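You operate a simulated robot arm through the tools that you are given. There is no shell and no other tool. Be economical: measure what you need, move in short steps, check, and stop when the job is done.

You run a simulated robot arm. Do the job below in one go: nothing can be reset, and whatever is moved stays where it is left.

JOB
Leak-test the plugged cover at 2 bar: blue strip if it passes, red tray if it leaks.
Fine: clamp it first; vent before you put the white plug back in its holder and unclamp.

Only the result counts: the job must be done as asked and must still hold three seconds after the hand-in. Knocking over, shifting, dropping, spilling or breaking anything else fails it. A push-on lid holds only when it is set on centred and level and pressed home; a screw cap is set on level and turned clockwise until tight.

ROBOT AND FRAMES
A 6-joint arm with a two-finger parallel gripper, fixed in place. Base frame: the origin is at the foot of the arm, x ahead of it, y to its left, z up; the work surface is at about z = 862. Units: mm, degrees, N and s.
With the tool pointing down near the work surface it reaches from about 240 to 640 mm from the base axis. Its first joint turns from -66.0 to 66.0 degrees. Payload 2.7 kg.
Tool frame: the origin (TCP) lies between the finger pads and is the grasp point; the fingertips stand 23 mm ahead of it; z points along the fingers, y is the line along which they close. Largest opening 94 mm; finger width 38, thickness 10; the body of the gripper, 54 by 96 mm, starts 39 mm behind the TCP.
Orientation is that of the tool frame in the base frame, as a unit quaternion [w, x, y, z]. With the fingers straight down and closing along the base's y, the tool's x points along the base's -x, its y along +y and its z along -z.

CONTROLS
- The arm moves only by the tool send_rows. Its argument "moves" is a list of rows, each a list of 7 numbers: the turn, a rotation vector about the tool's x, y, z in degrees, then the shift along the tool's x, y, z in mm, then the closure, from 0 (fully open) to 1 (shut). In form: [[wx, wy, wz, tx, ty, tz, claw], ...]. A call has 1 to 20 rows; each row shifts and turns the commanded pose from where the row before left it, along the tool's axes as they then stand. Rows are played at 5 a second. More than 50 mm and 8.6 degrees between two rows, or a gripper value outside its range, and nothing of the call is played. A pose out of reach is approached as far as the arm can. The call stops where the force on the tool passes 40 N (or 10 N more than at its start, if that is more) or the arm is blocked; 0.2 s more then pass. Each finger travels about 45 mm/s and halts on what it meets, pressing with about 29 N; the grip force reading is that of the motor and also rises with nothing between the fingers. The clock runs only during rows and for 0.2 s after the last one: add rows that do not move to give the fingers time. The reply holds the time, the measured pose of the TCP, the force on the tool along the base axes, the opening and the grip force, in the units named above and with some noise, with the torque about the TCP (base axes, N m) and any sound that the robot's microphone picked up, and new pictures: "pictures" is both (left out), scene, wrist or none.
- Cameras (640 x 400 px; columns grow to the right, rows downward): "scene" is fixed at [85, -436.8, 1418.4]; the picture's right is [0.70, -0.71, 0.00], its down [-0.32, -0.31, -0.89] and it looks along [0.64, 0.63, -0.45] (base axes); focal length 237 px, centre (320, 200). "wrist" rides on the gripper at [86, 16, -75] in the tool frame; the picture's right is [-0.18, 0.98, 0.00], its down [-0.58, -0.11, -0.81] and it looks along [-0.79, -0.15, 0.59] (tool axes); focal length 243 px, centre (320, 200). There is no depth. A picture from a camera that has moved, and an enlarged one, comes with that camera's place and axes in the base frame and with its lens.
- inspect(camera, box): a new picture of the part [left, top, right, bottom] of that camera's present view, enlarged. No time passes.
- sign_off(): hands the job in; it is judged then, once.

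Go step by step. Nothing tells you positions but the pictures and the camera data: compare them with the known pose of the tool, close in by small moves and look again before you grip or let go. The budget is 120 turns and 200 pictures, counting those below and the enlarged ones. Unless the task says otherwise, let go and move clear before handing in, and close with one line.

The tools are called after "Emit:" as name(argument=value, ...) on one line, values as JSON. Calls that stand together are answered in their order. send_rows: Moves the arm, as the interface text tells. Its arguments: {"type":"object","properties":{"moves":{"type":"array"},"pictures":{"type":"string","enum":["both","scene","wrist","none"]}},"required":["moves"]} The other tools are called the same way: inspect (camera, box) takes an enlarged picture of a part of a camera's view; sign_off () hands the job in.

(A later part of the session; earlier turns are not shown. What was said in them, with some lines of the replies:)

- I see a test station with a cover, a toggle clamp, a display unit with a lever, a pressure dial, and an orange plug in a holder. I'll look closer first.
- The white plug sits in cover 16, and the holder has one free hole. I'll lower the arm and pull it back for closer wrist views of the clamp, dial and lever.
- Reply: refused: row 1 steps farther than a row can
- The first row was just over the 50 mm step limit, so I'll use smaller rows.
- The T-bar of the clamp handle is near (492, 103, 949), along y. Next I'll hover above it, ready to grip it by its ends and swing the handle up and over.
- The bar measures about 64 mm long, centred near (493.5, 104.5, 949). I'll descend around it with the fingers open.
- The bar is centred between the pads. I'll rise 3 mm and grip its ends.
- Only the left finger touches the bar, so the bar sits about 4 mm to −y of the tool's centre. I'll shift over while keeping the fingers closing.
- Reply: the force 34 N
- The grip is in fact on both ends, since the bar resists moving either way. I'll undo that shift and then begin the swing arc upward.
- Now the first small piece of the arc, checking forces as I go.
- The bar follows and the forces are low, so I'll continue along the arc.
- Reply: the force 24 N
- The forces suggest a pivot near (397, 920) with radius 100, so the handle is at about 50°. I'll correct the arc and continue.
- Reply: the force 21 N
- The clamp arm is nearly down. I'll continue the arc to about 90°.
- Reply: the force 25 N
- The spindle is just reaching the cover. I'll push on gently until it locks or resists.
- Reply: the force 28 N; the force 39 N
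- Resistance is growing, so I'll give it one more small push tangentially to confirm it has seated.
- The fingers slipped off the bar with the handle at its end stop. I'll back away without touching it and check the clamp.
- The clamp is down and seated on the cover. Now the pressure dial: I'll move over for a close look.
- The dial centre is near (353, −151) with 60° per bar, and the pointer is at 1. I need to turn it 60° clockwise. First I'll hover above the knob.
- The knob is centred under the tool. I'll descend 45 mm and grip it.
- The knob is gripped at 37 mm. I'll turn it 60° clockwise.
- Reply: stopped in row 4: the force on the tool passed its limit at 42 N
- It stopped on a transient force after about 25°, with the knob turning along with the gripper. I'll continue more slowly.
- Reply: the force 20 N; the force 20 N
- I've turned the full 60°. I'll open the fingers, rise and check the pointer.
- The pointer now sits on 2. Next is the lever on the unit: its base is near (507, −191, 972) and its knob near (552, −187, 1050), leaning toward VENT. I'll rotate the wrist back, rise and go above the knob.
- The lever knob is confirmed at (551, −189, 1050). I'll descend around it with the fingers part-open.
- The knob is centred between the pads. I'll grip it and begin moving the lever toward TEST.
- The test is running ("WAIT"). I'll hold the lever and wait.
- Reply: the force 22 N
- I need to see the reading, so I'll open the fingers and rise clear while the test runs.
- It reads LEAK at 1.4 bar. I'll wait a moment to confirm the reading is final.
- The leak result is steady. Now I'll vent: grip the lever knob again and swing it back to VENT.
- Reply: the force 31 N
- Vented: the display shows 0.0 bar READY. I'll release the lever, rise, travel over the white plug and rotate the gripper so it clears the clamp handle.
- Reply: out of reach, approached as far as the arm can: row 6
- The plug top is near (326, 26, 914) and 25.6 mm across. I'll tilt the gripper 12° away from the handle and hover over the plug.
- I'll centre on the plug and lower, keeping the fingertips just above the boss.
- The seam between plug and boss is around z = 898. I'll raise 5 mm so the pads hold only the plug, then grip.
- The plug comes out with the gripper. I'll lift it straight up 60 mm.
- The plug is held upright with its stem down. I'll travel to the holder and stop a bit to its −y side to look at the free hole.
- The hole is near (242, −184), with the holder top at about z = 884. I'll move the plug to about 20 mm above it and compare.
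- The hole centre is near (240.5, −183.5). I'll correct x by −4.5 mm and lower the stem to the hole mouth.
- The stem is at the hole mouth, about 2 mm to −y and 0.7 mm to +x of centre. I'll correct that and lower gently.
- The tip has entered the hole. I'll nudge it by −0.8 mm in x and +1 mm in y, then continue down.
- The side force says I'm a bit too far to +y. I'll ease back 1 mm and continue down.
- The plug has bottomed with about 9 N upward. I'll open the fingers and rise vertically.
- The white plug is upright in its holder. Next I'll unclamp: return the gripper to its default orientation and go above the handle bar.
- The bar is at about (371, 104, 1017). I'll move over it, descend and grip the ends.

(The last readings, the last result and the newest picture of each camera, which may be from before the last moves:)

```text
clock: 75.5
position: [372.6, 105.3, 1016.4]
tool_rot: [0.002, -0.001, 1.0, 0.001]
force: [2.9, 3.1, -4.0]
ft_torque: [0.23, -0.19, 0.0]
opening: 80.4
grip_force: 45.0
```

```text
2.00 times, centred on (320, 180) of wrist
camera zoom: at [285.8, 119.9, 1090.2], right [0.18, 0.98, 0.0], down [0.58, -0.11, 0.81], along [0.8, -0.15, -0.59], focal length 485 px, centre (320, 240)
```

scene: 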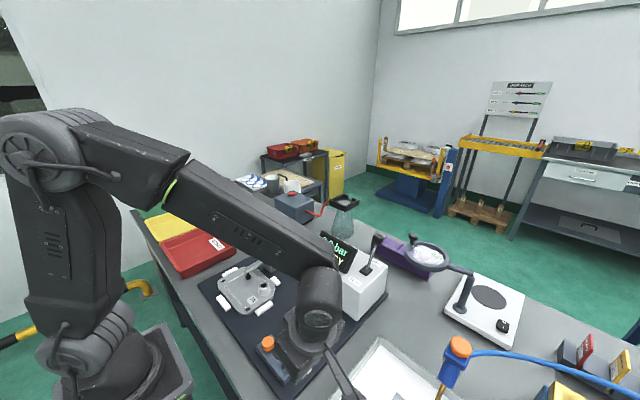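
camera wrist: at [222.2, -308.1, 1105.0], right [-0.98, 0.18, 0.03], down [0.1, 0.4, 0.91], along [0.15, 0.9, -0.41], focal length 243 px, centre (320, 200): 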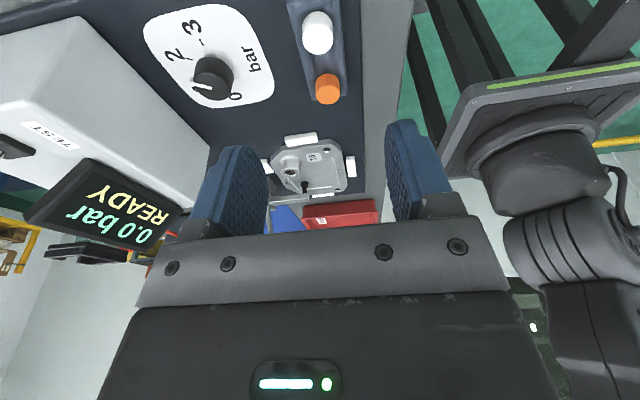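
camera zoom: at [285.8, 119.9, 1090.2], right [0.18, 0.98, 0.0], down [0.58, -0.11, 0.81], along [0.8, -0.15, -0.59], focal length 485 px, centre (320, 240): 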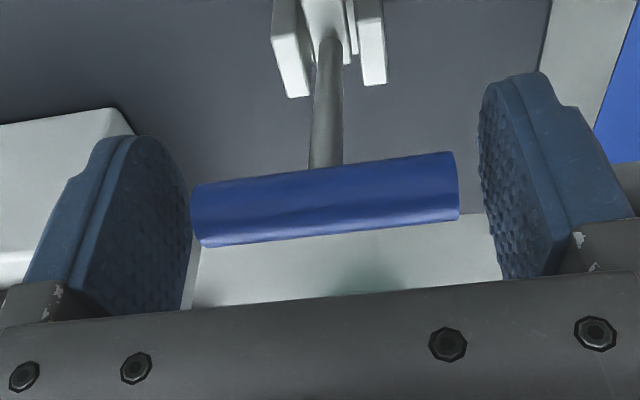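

The bar is gripped again. I'll swing the handle back along the same arc.

Emit:
send_rows(moves=[[0, 0, 0, -7.7, 0, -1.7, 1], [0, 0, 0, -7.8, 0, -0.9, 1], [0, 0, 0, -8.7, 0, -0.3, 1], [0, 0, 0, -8.7, 0, 0.3, 1], [0, 0, 0, -8.7, 0, 1.1, 1], [0, 0, 0, -8.5, 0, 1.9, 1], [0, 0, 0, 0, 0, 0, 1]], pictures="none")

Emit:
inspect(camera="scene", box=[210, 190, 330, 310])

```text
clock: 77.1
position: [421.4, 104.9, 1016.6]
tool_rot: [0.004, -0.001, 1.0, 0.0]
force: [-8.0, -1.2, 15.6]
ft_torque: [-0.36, 1.24, -0.08]
opening: 80.4
grip_force: 45.0
```

```text
3.33 times, centred on (270, 250) of scene
camera zoom: at [84.6, -436.8, 1418.5], right [0.7, -0.71, 0.0], down [-0.32, -0.31, -0.89], along [0.64, 0.63, -0.45], focal length 789 px, centre (487, 33)
```

zoom: 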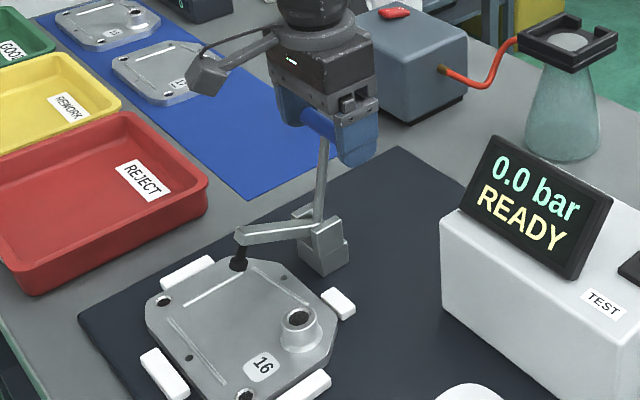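

Emit:
send_rows(moves=[[0, 0, 0, -8.3, 0, 1.5, 1], [0, 0, 0, -8.1, 0, 2.8, 1], [0, 0, 0, -7.8, 0, 4, 1], [0, 0, 0, -7.4, 0, 4.7, 1], [0, 0, 0, -6.8, 0, 5.3, 1], [0, 0, 0, -6.4, 0, 5.9, 1], [0, 0, 0, 0, 0, 0, 1]], pictures="none")

```text
clock: 78.7
position: [467.9, 104.0, 992.0]
tool_rot: [0.005, -0.001, 1.0, 0.001]
force: [-1.3, 4.4, 15.8]
ft_torque: [0.02, 1.21, -0.07]
opening: 80.3
grip_force: 45.1
```

Emit:
send_rows(moves=[[0, 0, 0, -5.9, 0, 6, 1], [0, 0, 0, -5.4, 0, 6.7, 1], [0, 0, 0, -4.7, 0, 7.3, 1], [0, 0, 0, -4, 0, 7.7, 1], [0, 0, 0, -3, 0, 7, 1], [0, 0, 0, 0, 0, 0, 1]], pictures="none")

Emit:
inspect(camera="scene", box=[210, 190, 330, 310])

```text
clock: 80.1
position: [490.6, 105.3, 958.1]
tool_rot: [0.005, 0.0, 1.0, 0.001]
force: [9.7, 16.0, 16.0]
ft_torque: [0.16, 1.04, -0.01]
opening: 80.0
grip_force: 44.6
```

```text
3.33 times, centred on (270, 250) of scene
camera zoom: at [85.1, -436.4, 1418.6], right [0.7, -0.71, 0.0], down [-0.32, -0.31, -0.89], along [0.64, 0.63, -0.45], focal length 789 px, centre (487, 33)
```

zoom: 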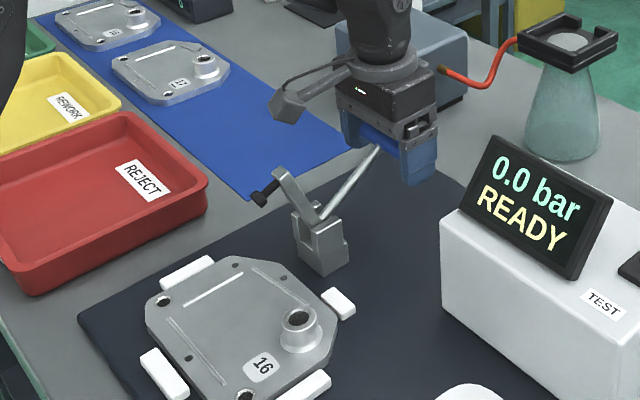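

The clamp is open, so I'll ease it to its original stop, release and rise.

Emit:
send_rows(moves=[[0, 0, 0, -0.5, 0, 3, 1], [0, 0, 0, 0, 0, 0, 0], [0, 0, 0, 0, 0, 0, 0], [0, 0, 0, 0, 0, 0, 0], [0, 0, 0, 0, 0, -35, 0], [0, 0, 0, 0, 0, -45, 0], [0, 0, 0, 0, 0, -45, 0], [0, 0, 0, 0, 0, -10, 0], [0, 0, 0, 45, -15, 0, 0], [0, 0, 0, 45, -15, 0, 0], [0, 0, 0, 45, -15, 0, 0], [0, 0, 0, 45, -15, 0, 0], [0, 0, 0, 20, -15, 0, 0.3], [0, 0, 0, 0, 0, 0, 0.3]], pictures="none")

Emit:
inspect(camera="scene", box=[190, 190, 330, 330])

Emit:
inspect(camera="wrist", box=[160, 0, 480, 200])

```text
clock: 83.1
position: [289.2, 31.0, 1084.6]
tool_rot: [0.003, -0.001, 1.0, 0.0]
force: [-0.7, 0.5, 0.3]
ft_torque: [-0.01, 0.01, -0.03]
opening: 65.9
grip_force: 0.0
```

```text
2.86 times, centred on (260, 260) of scene
camera zoom: at [85.0, -436.8, 1418.4], right [0.7, -0.71, 0.0], down [-0.32, -0.31, -0.89], along [0.64, 0.63, -0.45], focal length 676 px, centre (491, 29)
```

zoom: 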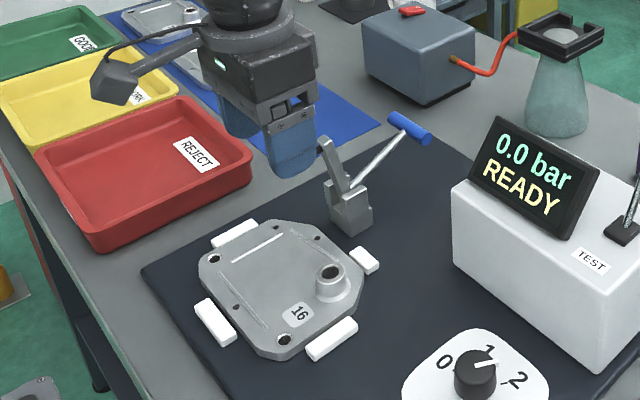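

```text
2.00 times, centred on (320, 100) of wrist
camera zoom: at [203.1, 45.2, 1160.0], right [0.18, 0.98, 0.0], down [0.58, -0.11, 0.81], along [0.8, -0.15, -0.59], focal length 485 px, centre (320, 400)
```

zoom: 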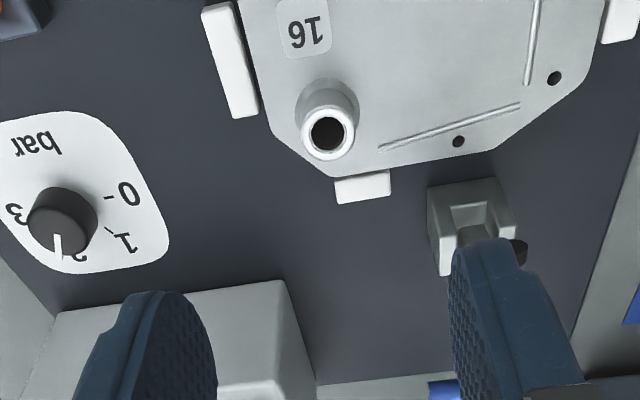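

The clamp is fully open. The cover's boss rim is at (325.5, 26, 898), so I'll rotate the gripper about 50° to line the closing axis with the cover's centre and hover over the boss.

Emit:
send_rows(moves=[[0, 0, -8.27, 0, 0, 0, 0.3], [0, 0, -8.27, 0, 0, 0, 0.3], [0, 0, -8.27, 0, 0, 0, 0.3], [0, 0, -8.27, 0, 0, 0, 0.3], [0, 0, -8.27, 0, 0, 0, 0.3], [0, 0, -8.27, 0, 0, 0, 0.3], [0, 0, 0, -7, -10.1, 37, 0.3], [0, 0, 0, -7, -10.1, 37, 0.3], [0, 0, 0, -6.5, -10.1, 36, 0.3], [0, 0, 0, 0, 0, 0, 0.3]], pictures="none")

Emit:
inspect(camera="wrist", box=[160, 0, 480, 200])

```text
clock: 85.3
position: [328.6, 22.3, 974.5]
tool_rot: [0.003, -0.421, 0.907, 0.0]
force: [0.1, -0.7, 0.2]
ft_torque: [0.0, -0.01, -0.01]
opening: 65.7
grip_force: 0.0
```

```text
2.00 times, centred on (320, 100) of wrist
camera zoom: at [260.6, -33.9, 1048.4], right [-0.63, 0.78, 0.0], down [0.45, 0.37, 0.81], along [0.63, 0.51, -0.59], focal length 485 px, centre (320, 400)
```

zoom: 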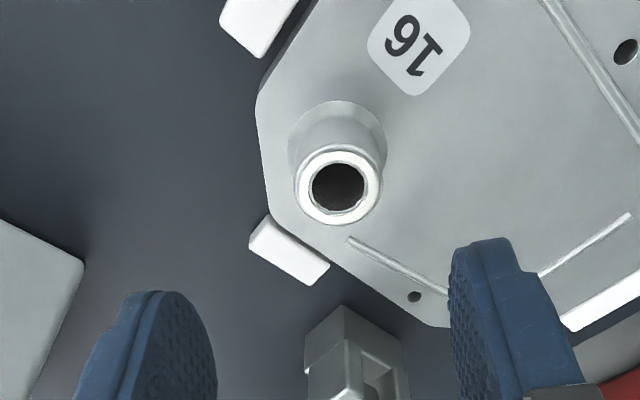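

The boss is confirmed at (325.7, 26). I'll centre on it and descend to grip its neck.

Emit:
send_rows(moves=[[0, 0, 0, -1.8, 5.2, 20, 0.3], [0, 0, 0, 0, 0, 25, 0.3], [0, 0, 0, 0, 0, 24, 0.3], [0, 0, 0, 0, 0, 0, 0.3]], pictures="none")

Emit:
inspect(camera="wrist", box=[160, 60, 480, 260])

Emit:
inspect(camera="scene", box=[210, 220, 310, 320])

```text
clock: 86.3
position: [324.3, 25.6, 905.6]
tool_rot: [0.001, -0.42, 0.908, -0.002]
force: [-0.3, -0.3, 0.0]
ft_torque: [-0.03, 0.01, 0.01]
opening: 65.8
grip_force: 0.1
```

```text
2.00 times, centred on (320, 160) of wrist
camera zoom: at [256.6, -30.2, 980.0], right [-0.63, 0.78, 0.0], down [0.45, 0.37, 0.81], along [0.63, 0.51, -0.59], focal length 485 px, centre (320, 280)
```

zoom: 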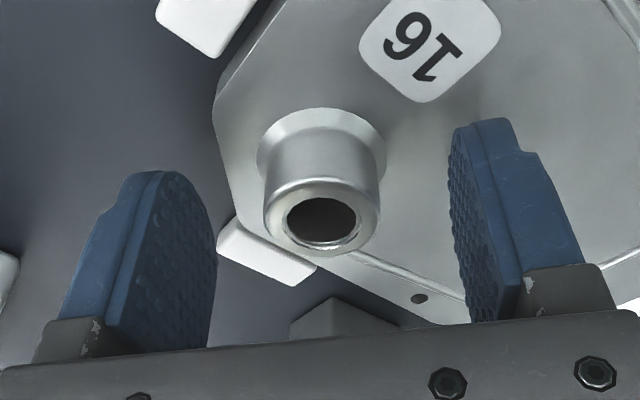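

```text
4.00 times, centred on (260, 270) of scene
camera zoom: at [85.0, -436.8, 1418.4], right [0.7, -0.71, 0.0], down [-0.32, -0.31, -0.89], along [0.64, 0.63, -0.45], focal length 947 px, centre (560, -80)
```

zoom: 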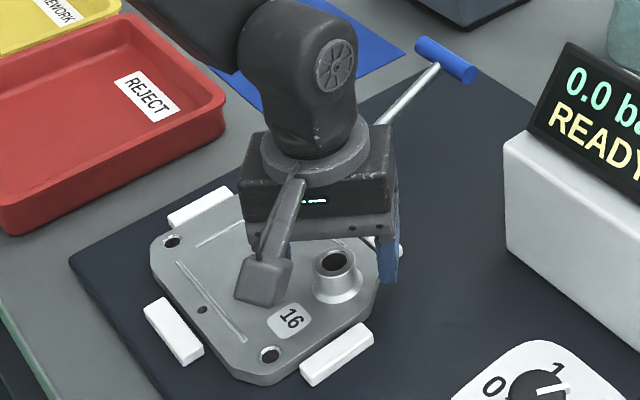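

The gripper is well centred on the boss, so I'll close.

Emit:
send_rows(moves=[[0, 0, 0, 0, 0, 0, 1], [0, 0, 0, 0, 0, 0, 1], [0, 0, 0, 0, 0, 0, 1], [0, 0, 0, 0, 0, 0, 1], [0, 0, 0, 0, 0, 0, 1], [0, 0, 0, 0, 0, -3, 1], [0, 0, 0, 0, 0, 0, 1]], pictures="none")

Emit:
inspect(camera="wrist", box=[160, 60, 480, 260])

```text
clock: 87.9
position: [324.7, 27.8, 908.7]
tool_rot: [0.002, -0.42, 0.908, -0.001]
force: [0.3, -1.2, -3.0]
ft_torque: [-0.16, -0.1, 0.01]
opening: 41.3
grip_force: 29.1
```

```text
2.00 times, centred on (320, 160) of wrist
camera zoom: at [256.1, -29.5, 984.7], right [-0.63, 0.78, 0.0], down [0.45, 0.37, 0.81], along [0.63, 0.51, -0.59], focal length 485 px, centre (320, 280)
```

zoom: 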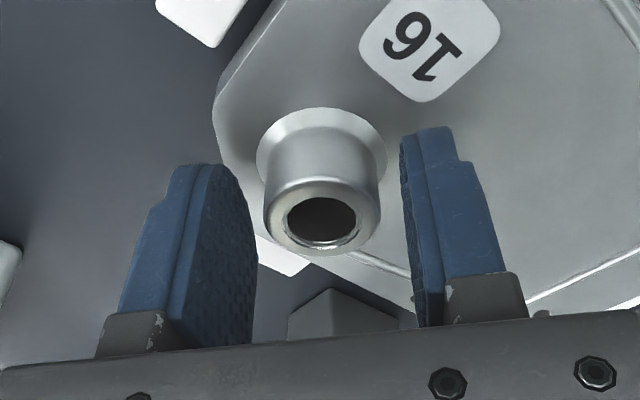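

The cover is lifting with the gripper, carrying about 3 N. I'll lift slowly to 30 mm and check.

Emit:
send_rows(moves=[[0, 0, 0, 0, 0, -4, 1], [0, 0, 0, 0, 0, -5, 1], [0, 0, 0, 0, 0, -6, 1], [0, 0, 0, 0, 0, -6, 1], [0, 0, 0, 0, 0, -6, 1], [0, 0, 0, 0, 0, 0, 1]], pictures="none")

Emit:
inspect(camera="wrist", box=[160, 0, 480, 260])

Emit:
inspect(camera="scene", box=[210, 220, 310, 320])

```text
clock: 89.3
position: [324.4, 30.9, 938.5]
tool_rot: [0.003, -0.419, 0.908, 0.0]
force: [-0.2, 0.6, -3.0]
ft_torque: [-0.2, -0.08, -0.03]
opening: 41.4
grip_force: 29.2
```

```text
1.54 times, centred on (320, 130) of wrist
camera zoom: at [255.9, -26.4, 1012.8], right [-0.63, 0.78, 0.0], down [0.45, 0.37, 0.81], along [0.63, 0.51, -0.59], focal length 373 px, centre (320, 308)
```

zoom: 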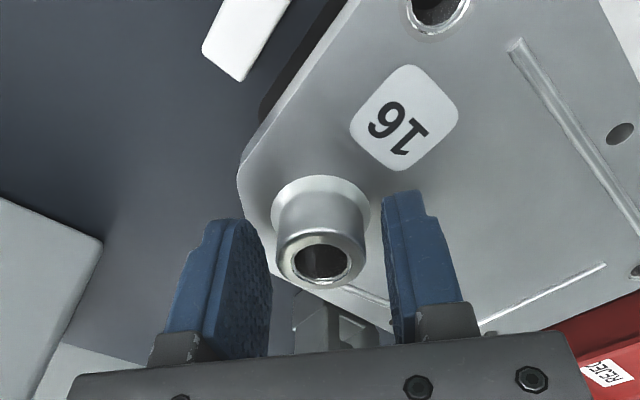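

```text
4.00 times, centred on (260, 270) of scene
camera zoom: at [85.0, -436.7, 1418.4], right [0.7, -0.71, 0.0], down [-0.32, -0.31, -0.89], along [0.64, 0.63, -0.45], focal length 947 px, centre (560, -80)
```

zoom: 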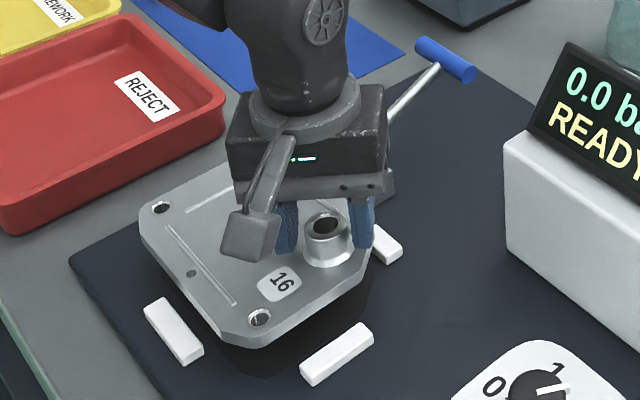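

The cover is lifted level. I'll move back clear of the clamp spindle, raise, then carry it over the red tray.

Emit:
send_rows(moves=[[0, 0, 0, 9.7, 11.4, -2, 1], [0, 0, 0, 9.7, 11.4, -2, 1], [0, 0, 0, 9.7, 11.4, -2, 1], [0, 0, 0, 0, 0, -14, 1], [0, 0, 0, 0, 0, -16, 1], [0, 0, 0, 0, 0, -16, 1], [0, 0, 0, 0, 0, -14, 1], [0, 0, 0, 0, 0, 0, 1]], pictures="none")

Emit:
send_rows(moves=[[0, 0, 0, -12, 9, 0, 1], [0, 0, 0, -19, 14.6, 0, 1], [0, 0, 0, -19.5, 15, 0, 1], [0, 0, 0, -19.5, 15, 0, 1], [0, 0, 0, -19.5, 15, 0, 1], [0, 0, 0, -19.5, 15, 0, 1], [0, 0, 0, -19.5, 15, 0, 1], [0, 0, 0, -19.5, 15, 0, 1], [0, 0, 0, -19.5, 15, 0, 1], [0, 0, 0, -19.5, 15, 0, 1], [0, 0, 0, -19.5, 15, 0, 1], [0, 0, 0, -15, 11, 0, 1], [0, 0, 0, -9, 7, 0, 1], [0, 0, 0, 0, 0, 0, 1], [0, 0, 0, 0, 0, 0, 1]], pictures="both")

Emit:
inspect(camera="scene", box=[130, 170, 290, 290])

```text
clock: 91.1
position: [279.1, 28.7, 1002.9]
tool_rot: [0.001, -0.42, 0.907, -0.001]
force: [0.3, -0.3, -3.5]
ft_torque: [-0.17, -0.09, 0.01]
opening: 41.3
grip_force: 28.9
```

```text
clock: 94.3
position: [294.0, 322.0, 1003.6]
tool_rot: [0.003, -0.42, 0.908, -0.001]
force: [0.1, -0.8, -3.2]
ft_torque: [-0.15, -0.08, -0.04]
opening: 41.5
grip_force: 29.1
camera wrist: at [225.2, 264.3, 1078.4], right [-0.63, 0.78, 0.0], down [0.45, 0.37, 0.81], along [0.63, 0.51, -0.59], focal length 243 px, centre (320, 200)
```

scene: 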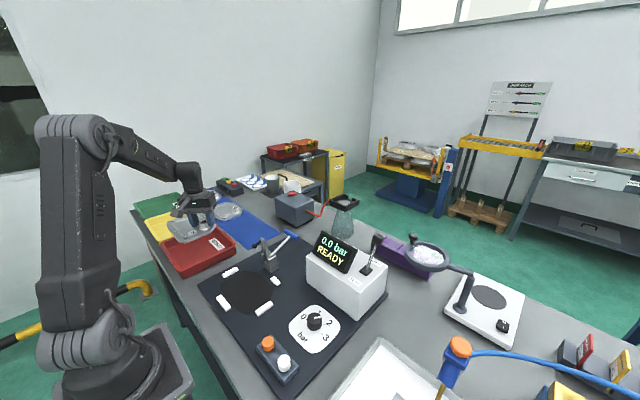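
wrist: 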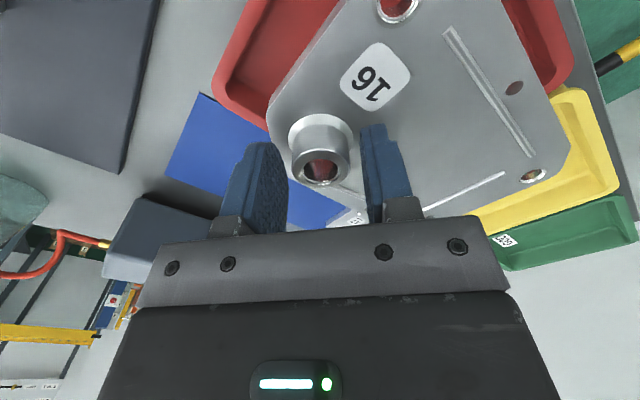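

```text
3.33 times, centred on (210, 230) of scene
camera zoom: at [85.0, -436.7, 1418.5], right [0.7, -0.71, 0.0], down [-0.32, -0.31, -0.89], along [0.64, 0.63, -0.45], focal length 789 px, centre (687, 100)
```

zoom: 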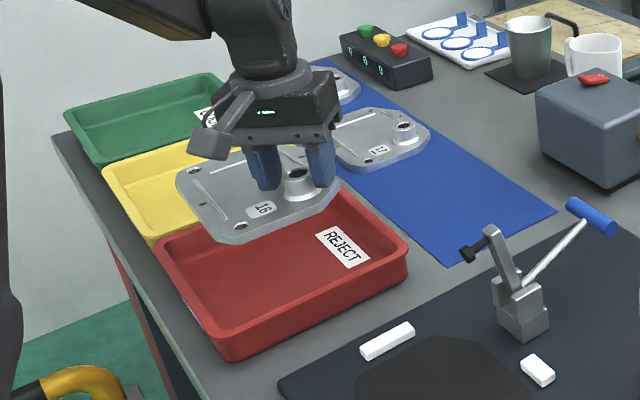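

The cover is over the red tray, whose interior spans about x 190–345 and y 258–455. I'll shift +10 mm in y and lower.

Emit:
send_rows(moves=[[0, 0, 0, -7.6, 6.5, 0, 1], [0, 0, 0, 0, 0, 15, 1], [0, 0, 0, 0, 0, 15, 1], [0, 0, 0, 0, 0, 15, 1], [0, 0, 0, 0, 0, 15, 1], [0, 0, 0, 0, 0, 0, 1]], pictures="wrist")

Emit:
inspect(camera="scene", box=[130, 170, 290, 290])

```text
clock: 95.7
position: [292.7, 330.6, 942.2]
tool_rot: [0.003, -0.42, 0.908, -0.001]
force: [-0.5, -0.6, -3.7]
ft_torque: [-0.17, -0.1, -0.02]
opening: 41.3
grip_force: 28.6
camera wrist: at [225.2, 274.1, 1016.6], right [-0.63, 0.78, 0.0], down [0.45, 0.37, 0.81], along [0.63, 0.51, -0.59], focal length 243 px, centre (320, 200)
```

wrist: 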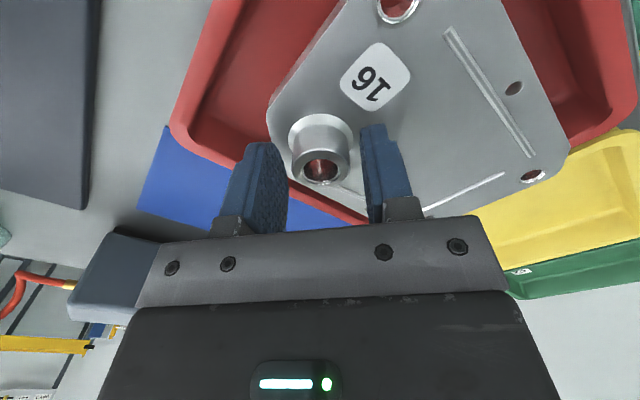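

```text
3.33 times, centred on (210, 230) of scene
camera zoom: at [85.0, -436.7, 1418.5], right [0.7, -0.71, 0.0], down [-0.32, -0.31, -0.89], along [0.64, 0.63, -0.45], focal length 789 px, centre (687, 100)
```

zoom: 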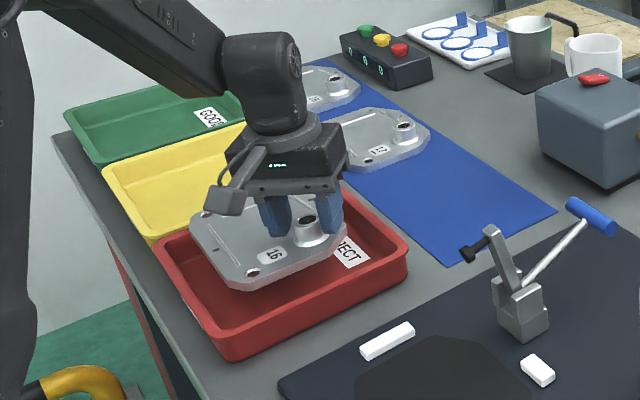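

The cover is a bit long in y, so I'll shift back 8 mm to centre it and keep lowering.

Emit:
send_rows(moves=[[0, 0, 0, 6.1, -5.2, 0, 1], [0, 0, 0, 0, 0, 10, 1], [0, 0, 0, 0, 0, 10, 1], [0, 0, 0, 0, 0, 6, 1], [0, 0, 0, 0, 0, 0, 1]], pictures="none")

Emit:
inspect(camera="scene", box=[150, 190, 250, 290])

Emit:
inspect(camera="wrist", box=[120, 0, 640, 240])

```text
clock: 96.9
position: [293.6, 321.8, 916.7]
tool_rot: [0.002, -0.42, 0.907, -0.001]
force: [0.4, -0.3, -2.7]
ft_torque: [-0.16, -0.09, -0.01]
opening: 41.6
grip_force: 28.8
```

```text
4.00 times, centred on (200, 240) of scene
camera zoom: at [85.0, -436.7, 1418.5], right [0.7, -0.71, 0.0], down [-0.32, -0.31, -0.89], along [0.64, 0.63, -0.45], focal length 947 px, centre (800, 40)
```

zoom: 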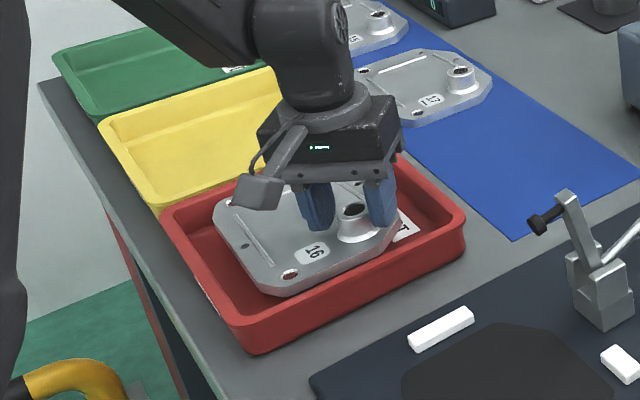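

```text
1.23 times, centred on (380, 120) of wrist
camera zoom: at [224.9, 265.9, 992.7], right [-0.63, 0.78, 0.0], down [0.45, 0.37, 0.81], along [0.63, 0.51, -0.59], focal length 299 px, centre (246, 298)
```

zoom: 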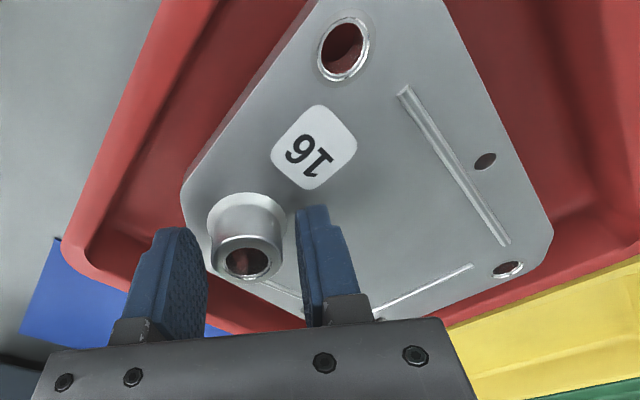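

The cover is below the rim with clearance all round. I'll lower slowly to contact.

Emit:
send_rows(moves=[[0, 0, 0, 0, 0, 3, 1], [0, 0, 0, 0, 0, 3, 1], [0, 0, 0, 0, 0, 2, 1], [0, 0, 0, 0, 0, 0, 1]], pictures="none")

Emit:
inspect(camera="scene", box=[150, 190, 250, 290])

```text
clock: 97.9
position: [292.2, 321.9, 910.3]
tool_rot: [0.003, -0.421, 0.907, 0.0]
force: [0.3, 0.7, -3.3]
ft_torque: [-0.18, -0.07, 0.01]
opening: 41.4
grip_force: 28.9
```

```text
4.00 times, centred on (200, 240) of scene
camera zoom: at [85.0, -436.7, 1418.5], right [0.7, -0.71, 0.0], down [-0.32, -0.31, -0.89], along [0.64, 0.63, -0.45], focal length 947 px, centre (800, 40)
```

zoom: 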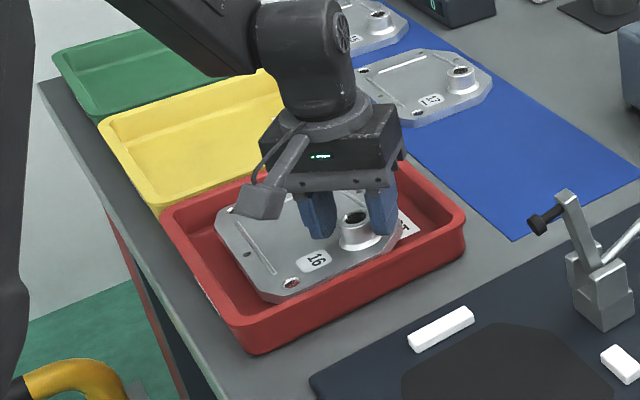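

Emit:
send_rows(moves=[[0, 0, 0, 0, 0, 2, 1], [0, 0, 0, 0, 0, 2, 1], [0, 0, 0, 0, 0, 2, 1], [0, 0, 0, 0, 0, 0, 1]], pictures="none")

```text
clock: 98.9
position: [293.9, 322.7, 904.1]
tool_rot: [0.002, -0.42, 0.907, 0.0]
force: [-0.1, 0.1, -3.2]
ft_torque: [-0.16, -0.08, -0.01]
opening: 41.6
grip_force: 29.0
```

Emit:
send_rows(moves=[[0, 0, 0, 0, 0, 1.5, 1], [0, 0, 0, 0, 0, 1.5, 1], [0, 0, 0, 0, 0, 0, 1]], pictures="none")

Emit:
inspect(camera="scene", box=[150, 190, 250, 290])

```text
clock: 99.7
position: [292.5, 322.7, 901.3]
tool_rot: [0.002, -0.421, 0.907, -0.001]
force: [-0.4, -0.2, -3.5]
ft_torque: [-0.14, -0.09, -0.01]
opening: 41.4
grip_force: 29.4
```

```text
4.00 times, centred on (200, 240) of scene
camera zoom: at [85.0, -436.7, 1418.5], right [0.7, -0.71, 0.0], down [-0.32, -0.31, -0.89], along [0.64, 0.63, -0.45], focal length 947 px, centre (800, 40)
```

zoom: 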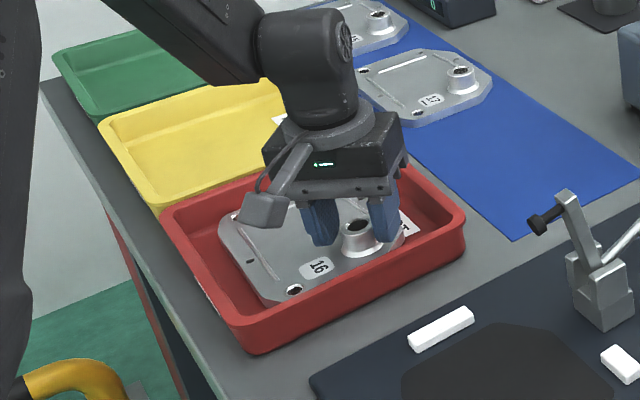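

Emit:
send_rows(moves=[[0, 0, 0, 0, 0, 1.5, 1], [0, 0, 0, 0, 0, 1.5, 1], [0, 0, 0, 0, 0, 1.5, 1], [0, 0, 0, 0, 0, 0, 1]], pictures="none")

```text
clock: 100.7
position: [293.0, 323.0, 897.2]
tool_rot: [0.004, -0.42, 0.908, 0.0]
force: [-5.5, -0.6, 23.1]
ft_torque: [0.2, 0.26, 0.1]
opening: 41.9
grip_force: 28.8
```

The cover is on the tray floor. I'll relieve the pressure, release and rise.

Emit:
send_rows(moves=[[0, 0, 0, 0, 0, -1.2, 1], [0, 0, 0, 0, 0, 0, 0.5], [0, 0, 0, 0, 0, 0, 0.4], [0, 0, 0, 0, 0, 0, 0.4], [0, 0, 0, 0, 0, -15, 0.4], [0, 0, 0, 0, 0, -40, 0.4], [0, 0, 0, 0, 0, -45, 0.4], [0, 0, 0, 0, 0, -45, 0.4], [0, 0, 0, 30, -25, -20, 0.4], [0, 0, 0, 30, -25, 0, 0.4], [0, 0, 0, 30, -25, 0, 0.4], [0, 0, 0, 30, -25, 0, 0.4], [0, 0, 0, 0, 0, 0, 0.4]], pictures="scene")

Emit:
inspect(camera="scene", box=[130, 170, 290, 290])

Emit:
inspect(camera="scene", box=[180, 220, 400, 390])

```text
clock: 103.5
position: [292.9, 167.6, 1063.1]
tool_rot: [0.002, -0.42, 0.908, -0.001]
force: [0.5, 0.2, 0.0]
ft_torque: [-0.05, 0.05, 0.01]
opening: 56.6
grip_force: 0.1
```

scene: 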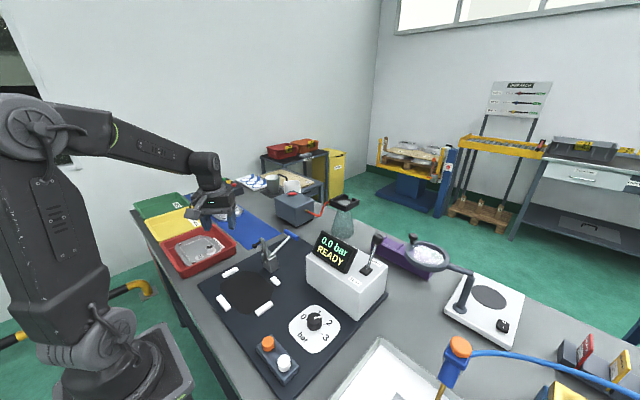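

```text
3.33 times, centred on (210, 230) of scene
camera zoom: at [85.0, -436.8, 1418.4], right [0.7, -0.71, 0.0], down [-0.32, -0.31, -0.89], along [0.64, 0.63, -0.45], focal length 789 px, centre (687, 100)
```

zoom: 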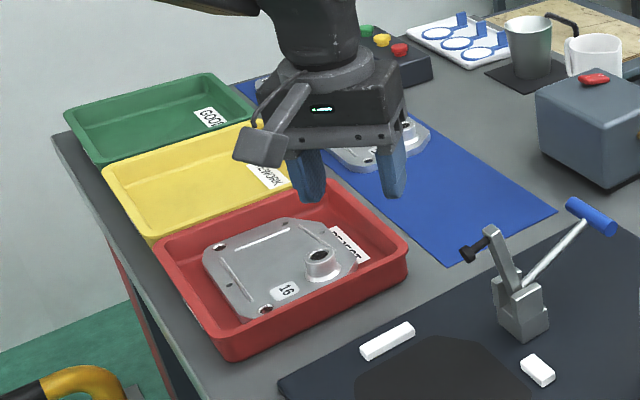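

```text
2.35 times, centred on (290, 305) of scene
camera zoom: at [85.0, -436.8, 1418.4], right [0.7, -0.71, 0.0], down [-0.32, -0.31, -0.89], along [0.64, 0.63, -0.45], focal length 557 px, centre (391, -47)
```

zoom: 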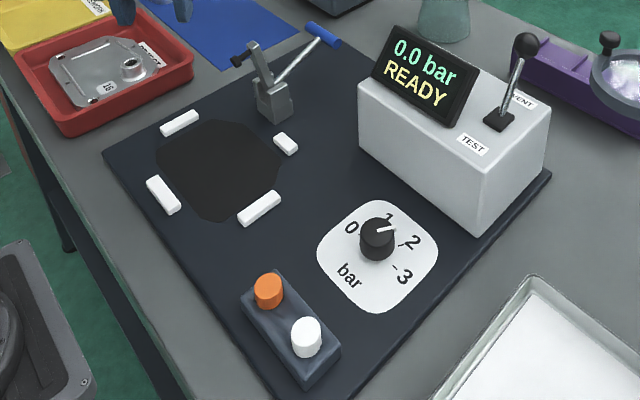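

Cover 16 lies flat in the red tray, the white plug is in its holder, the clamp is open, the lever is on VENT and the arm is clear. I'm handing in now.

Emit:
sign_off()

```text
The job is handed in.
```

Cover 16 failed its 2 bar leak test: the display read LEAK at 1.4 bar. I vented it, put the white plug back in its holder, unclamped, and left the cover in the red tray.
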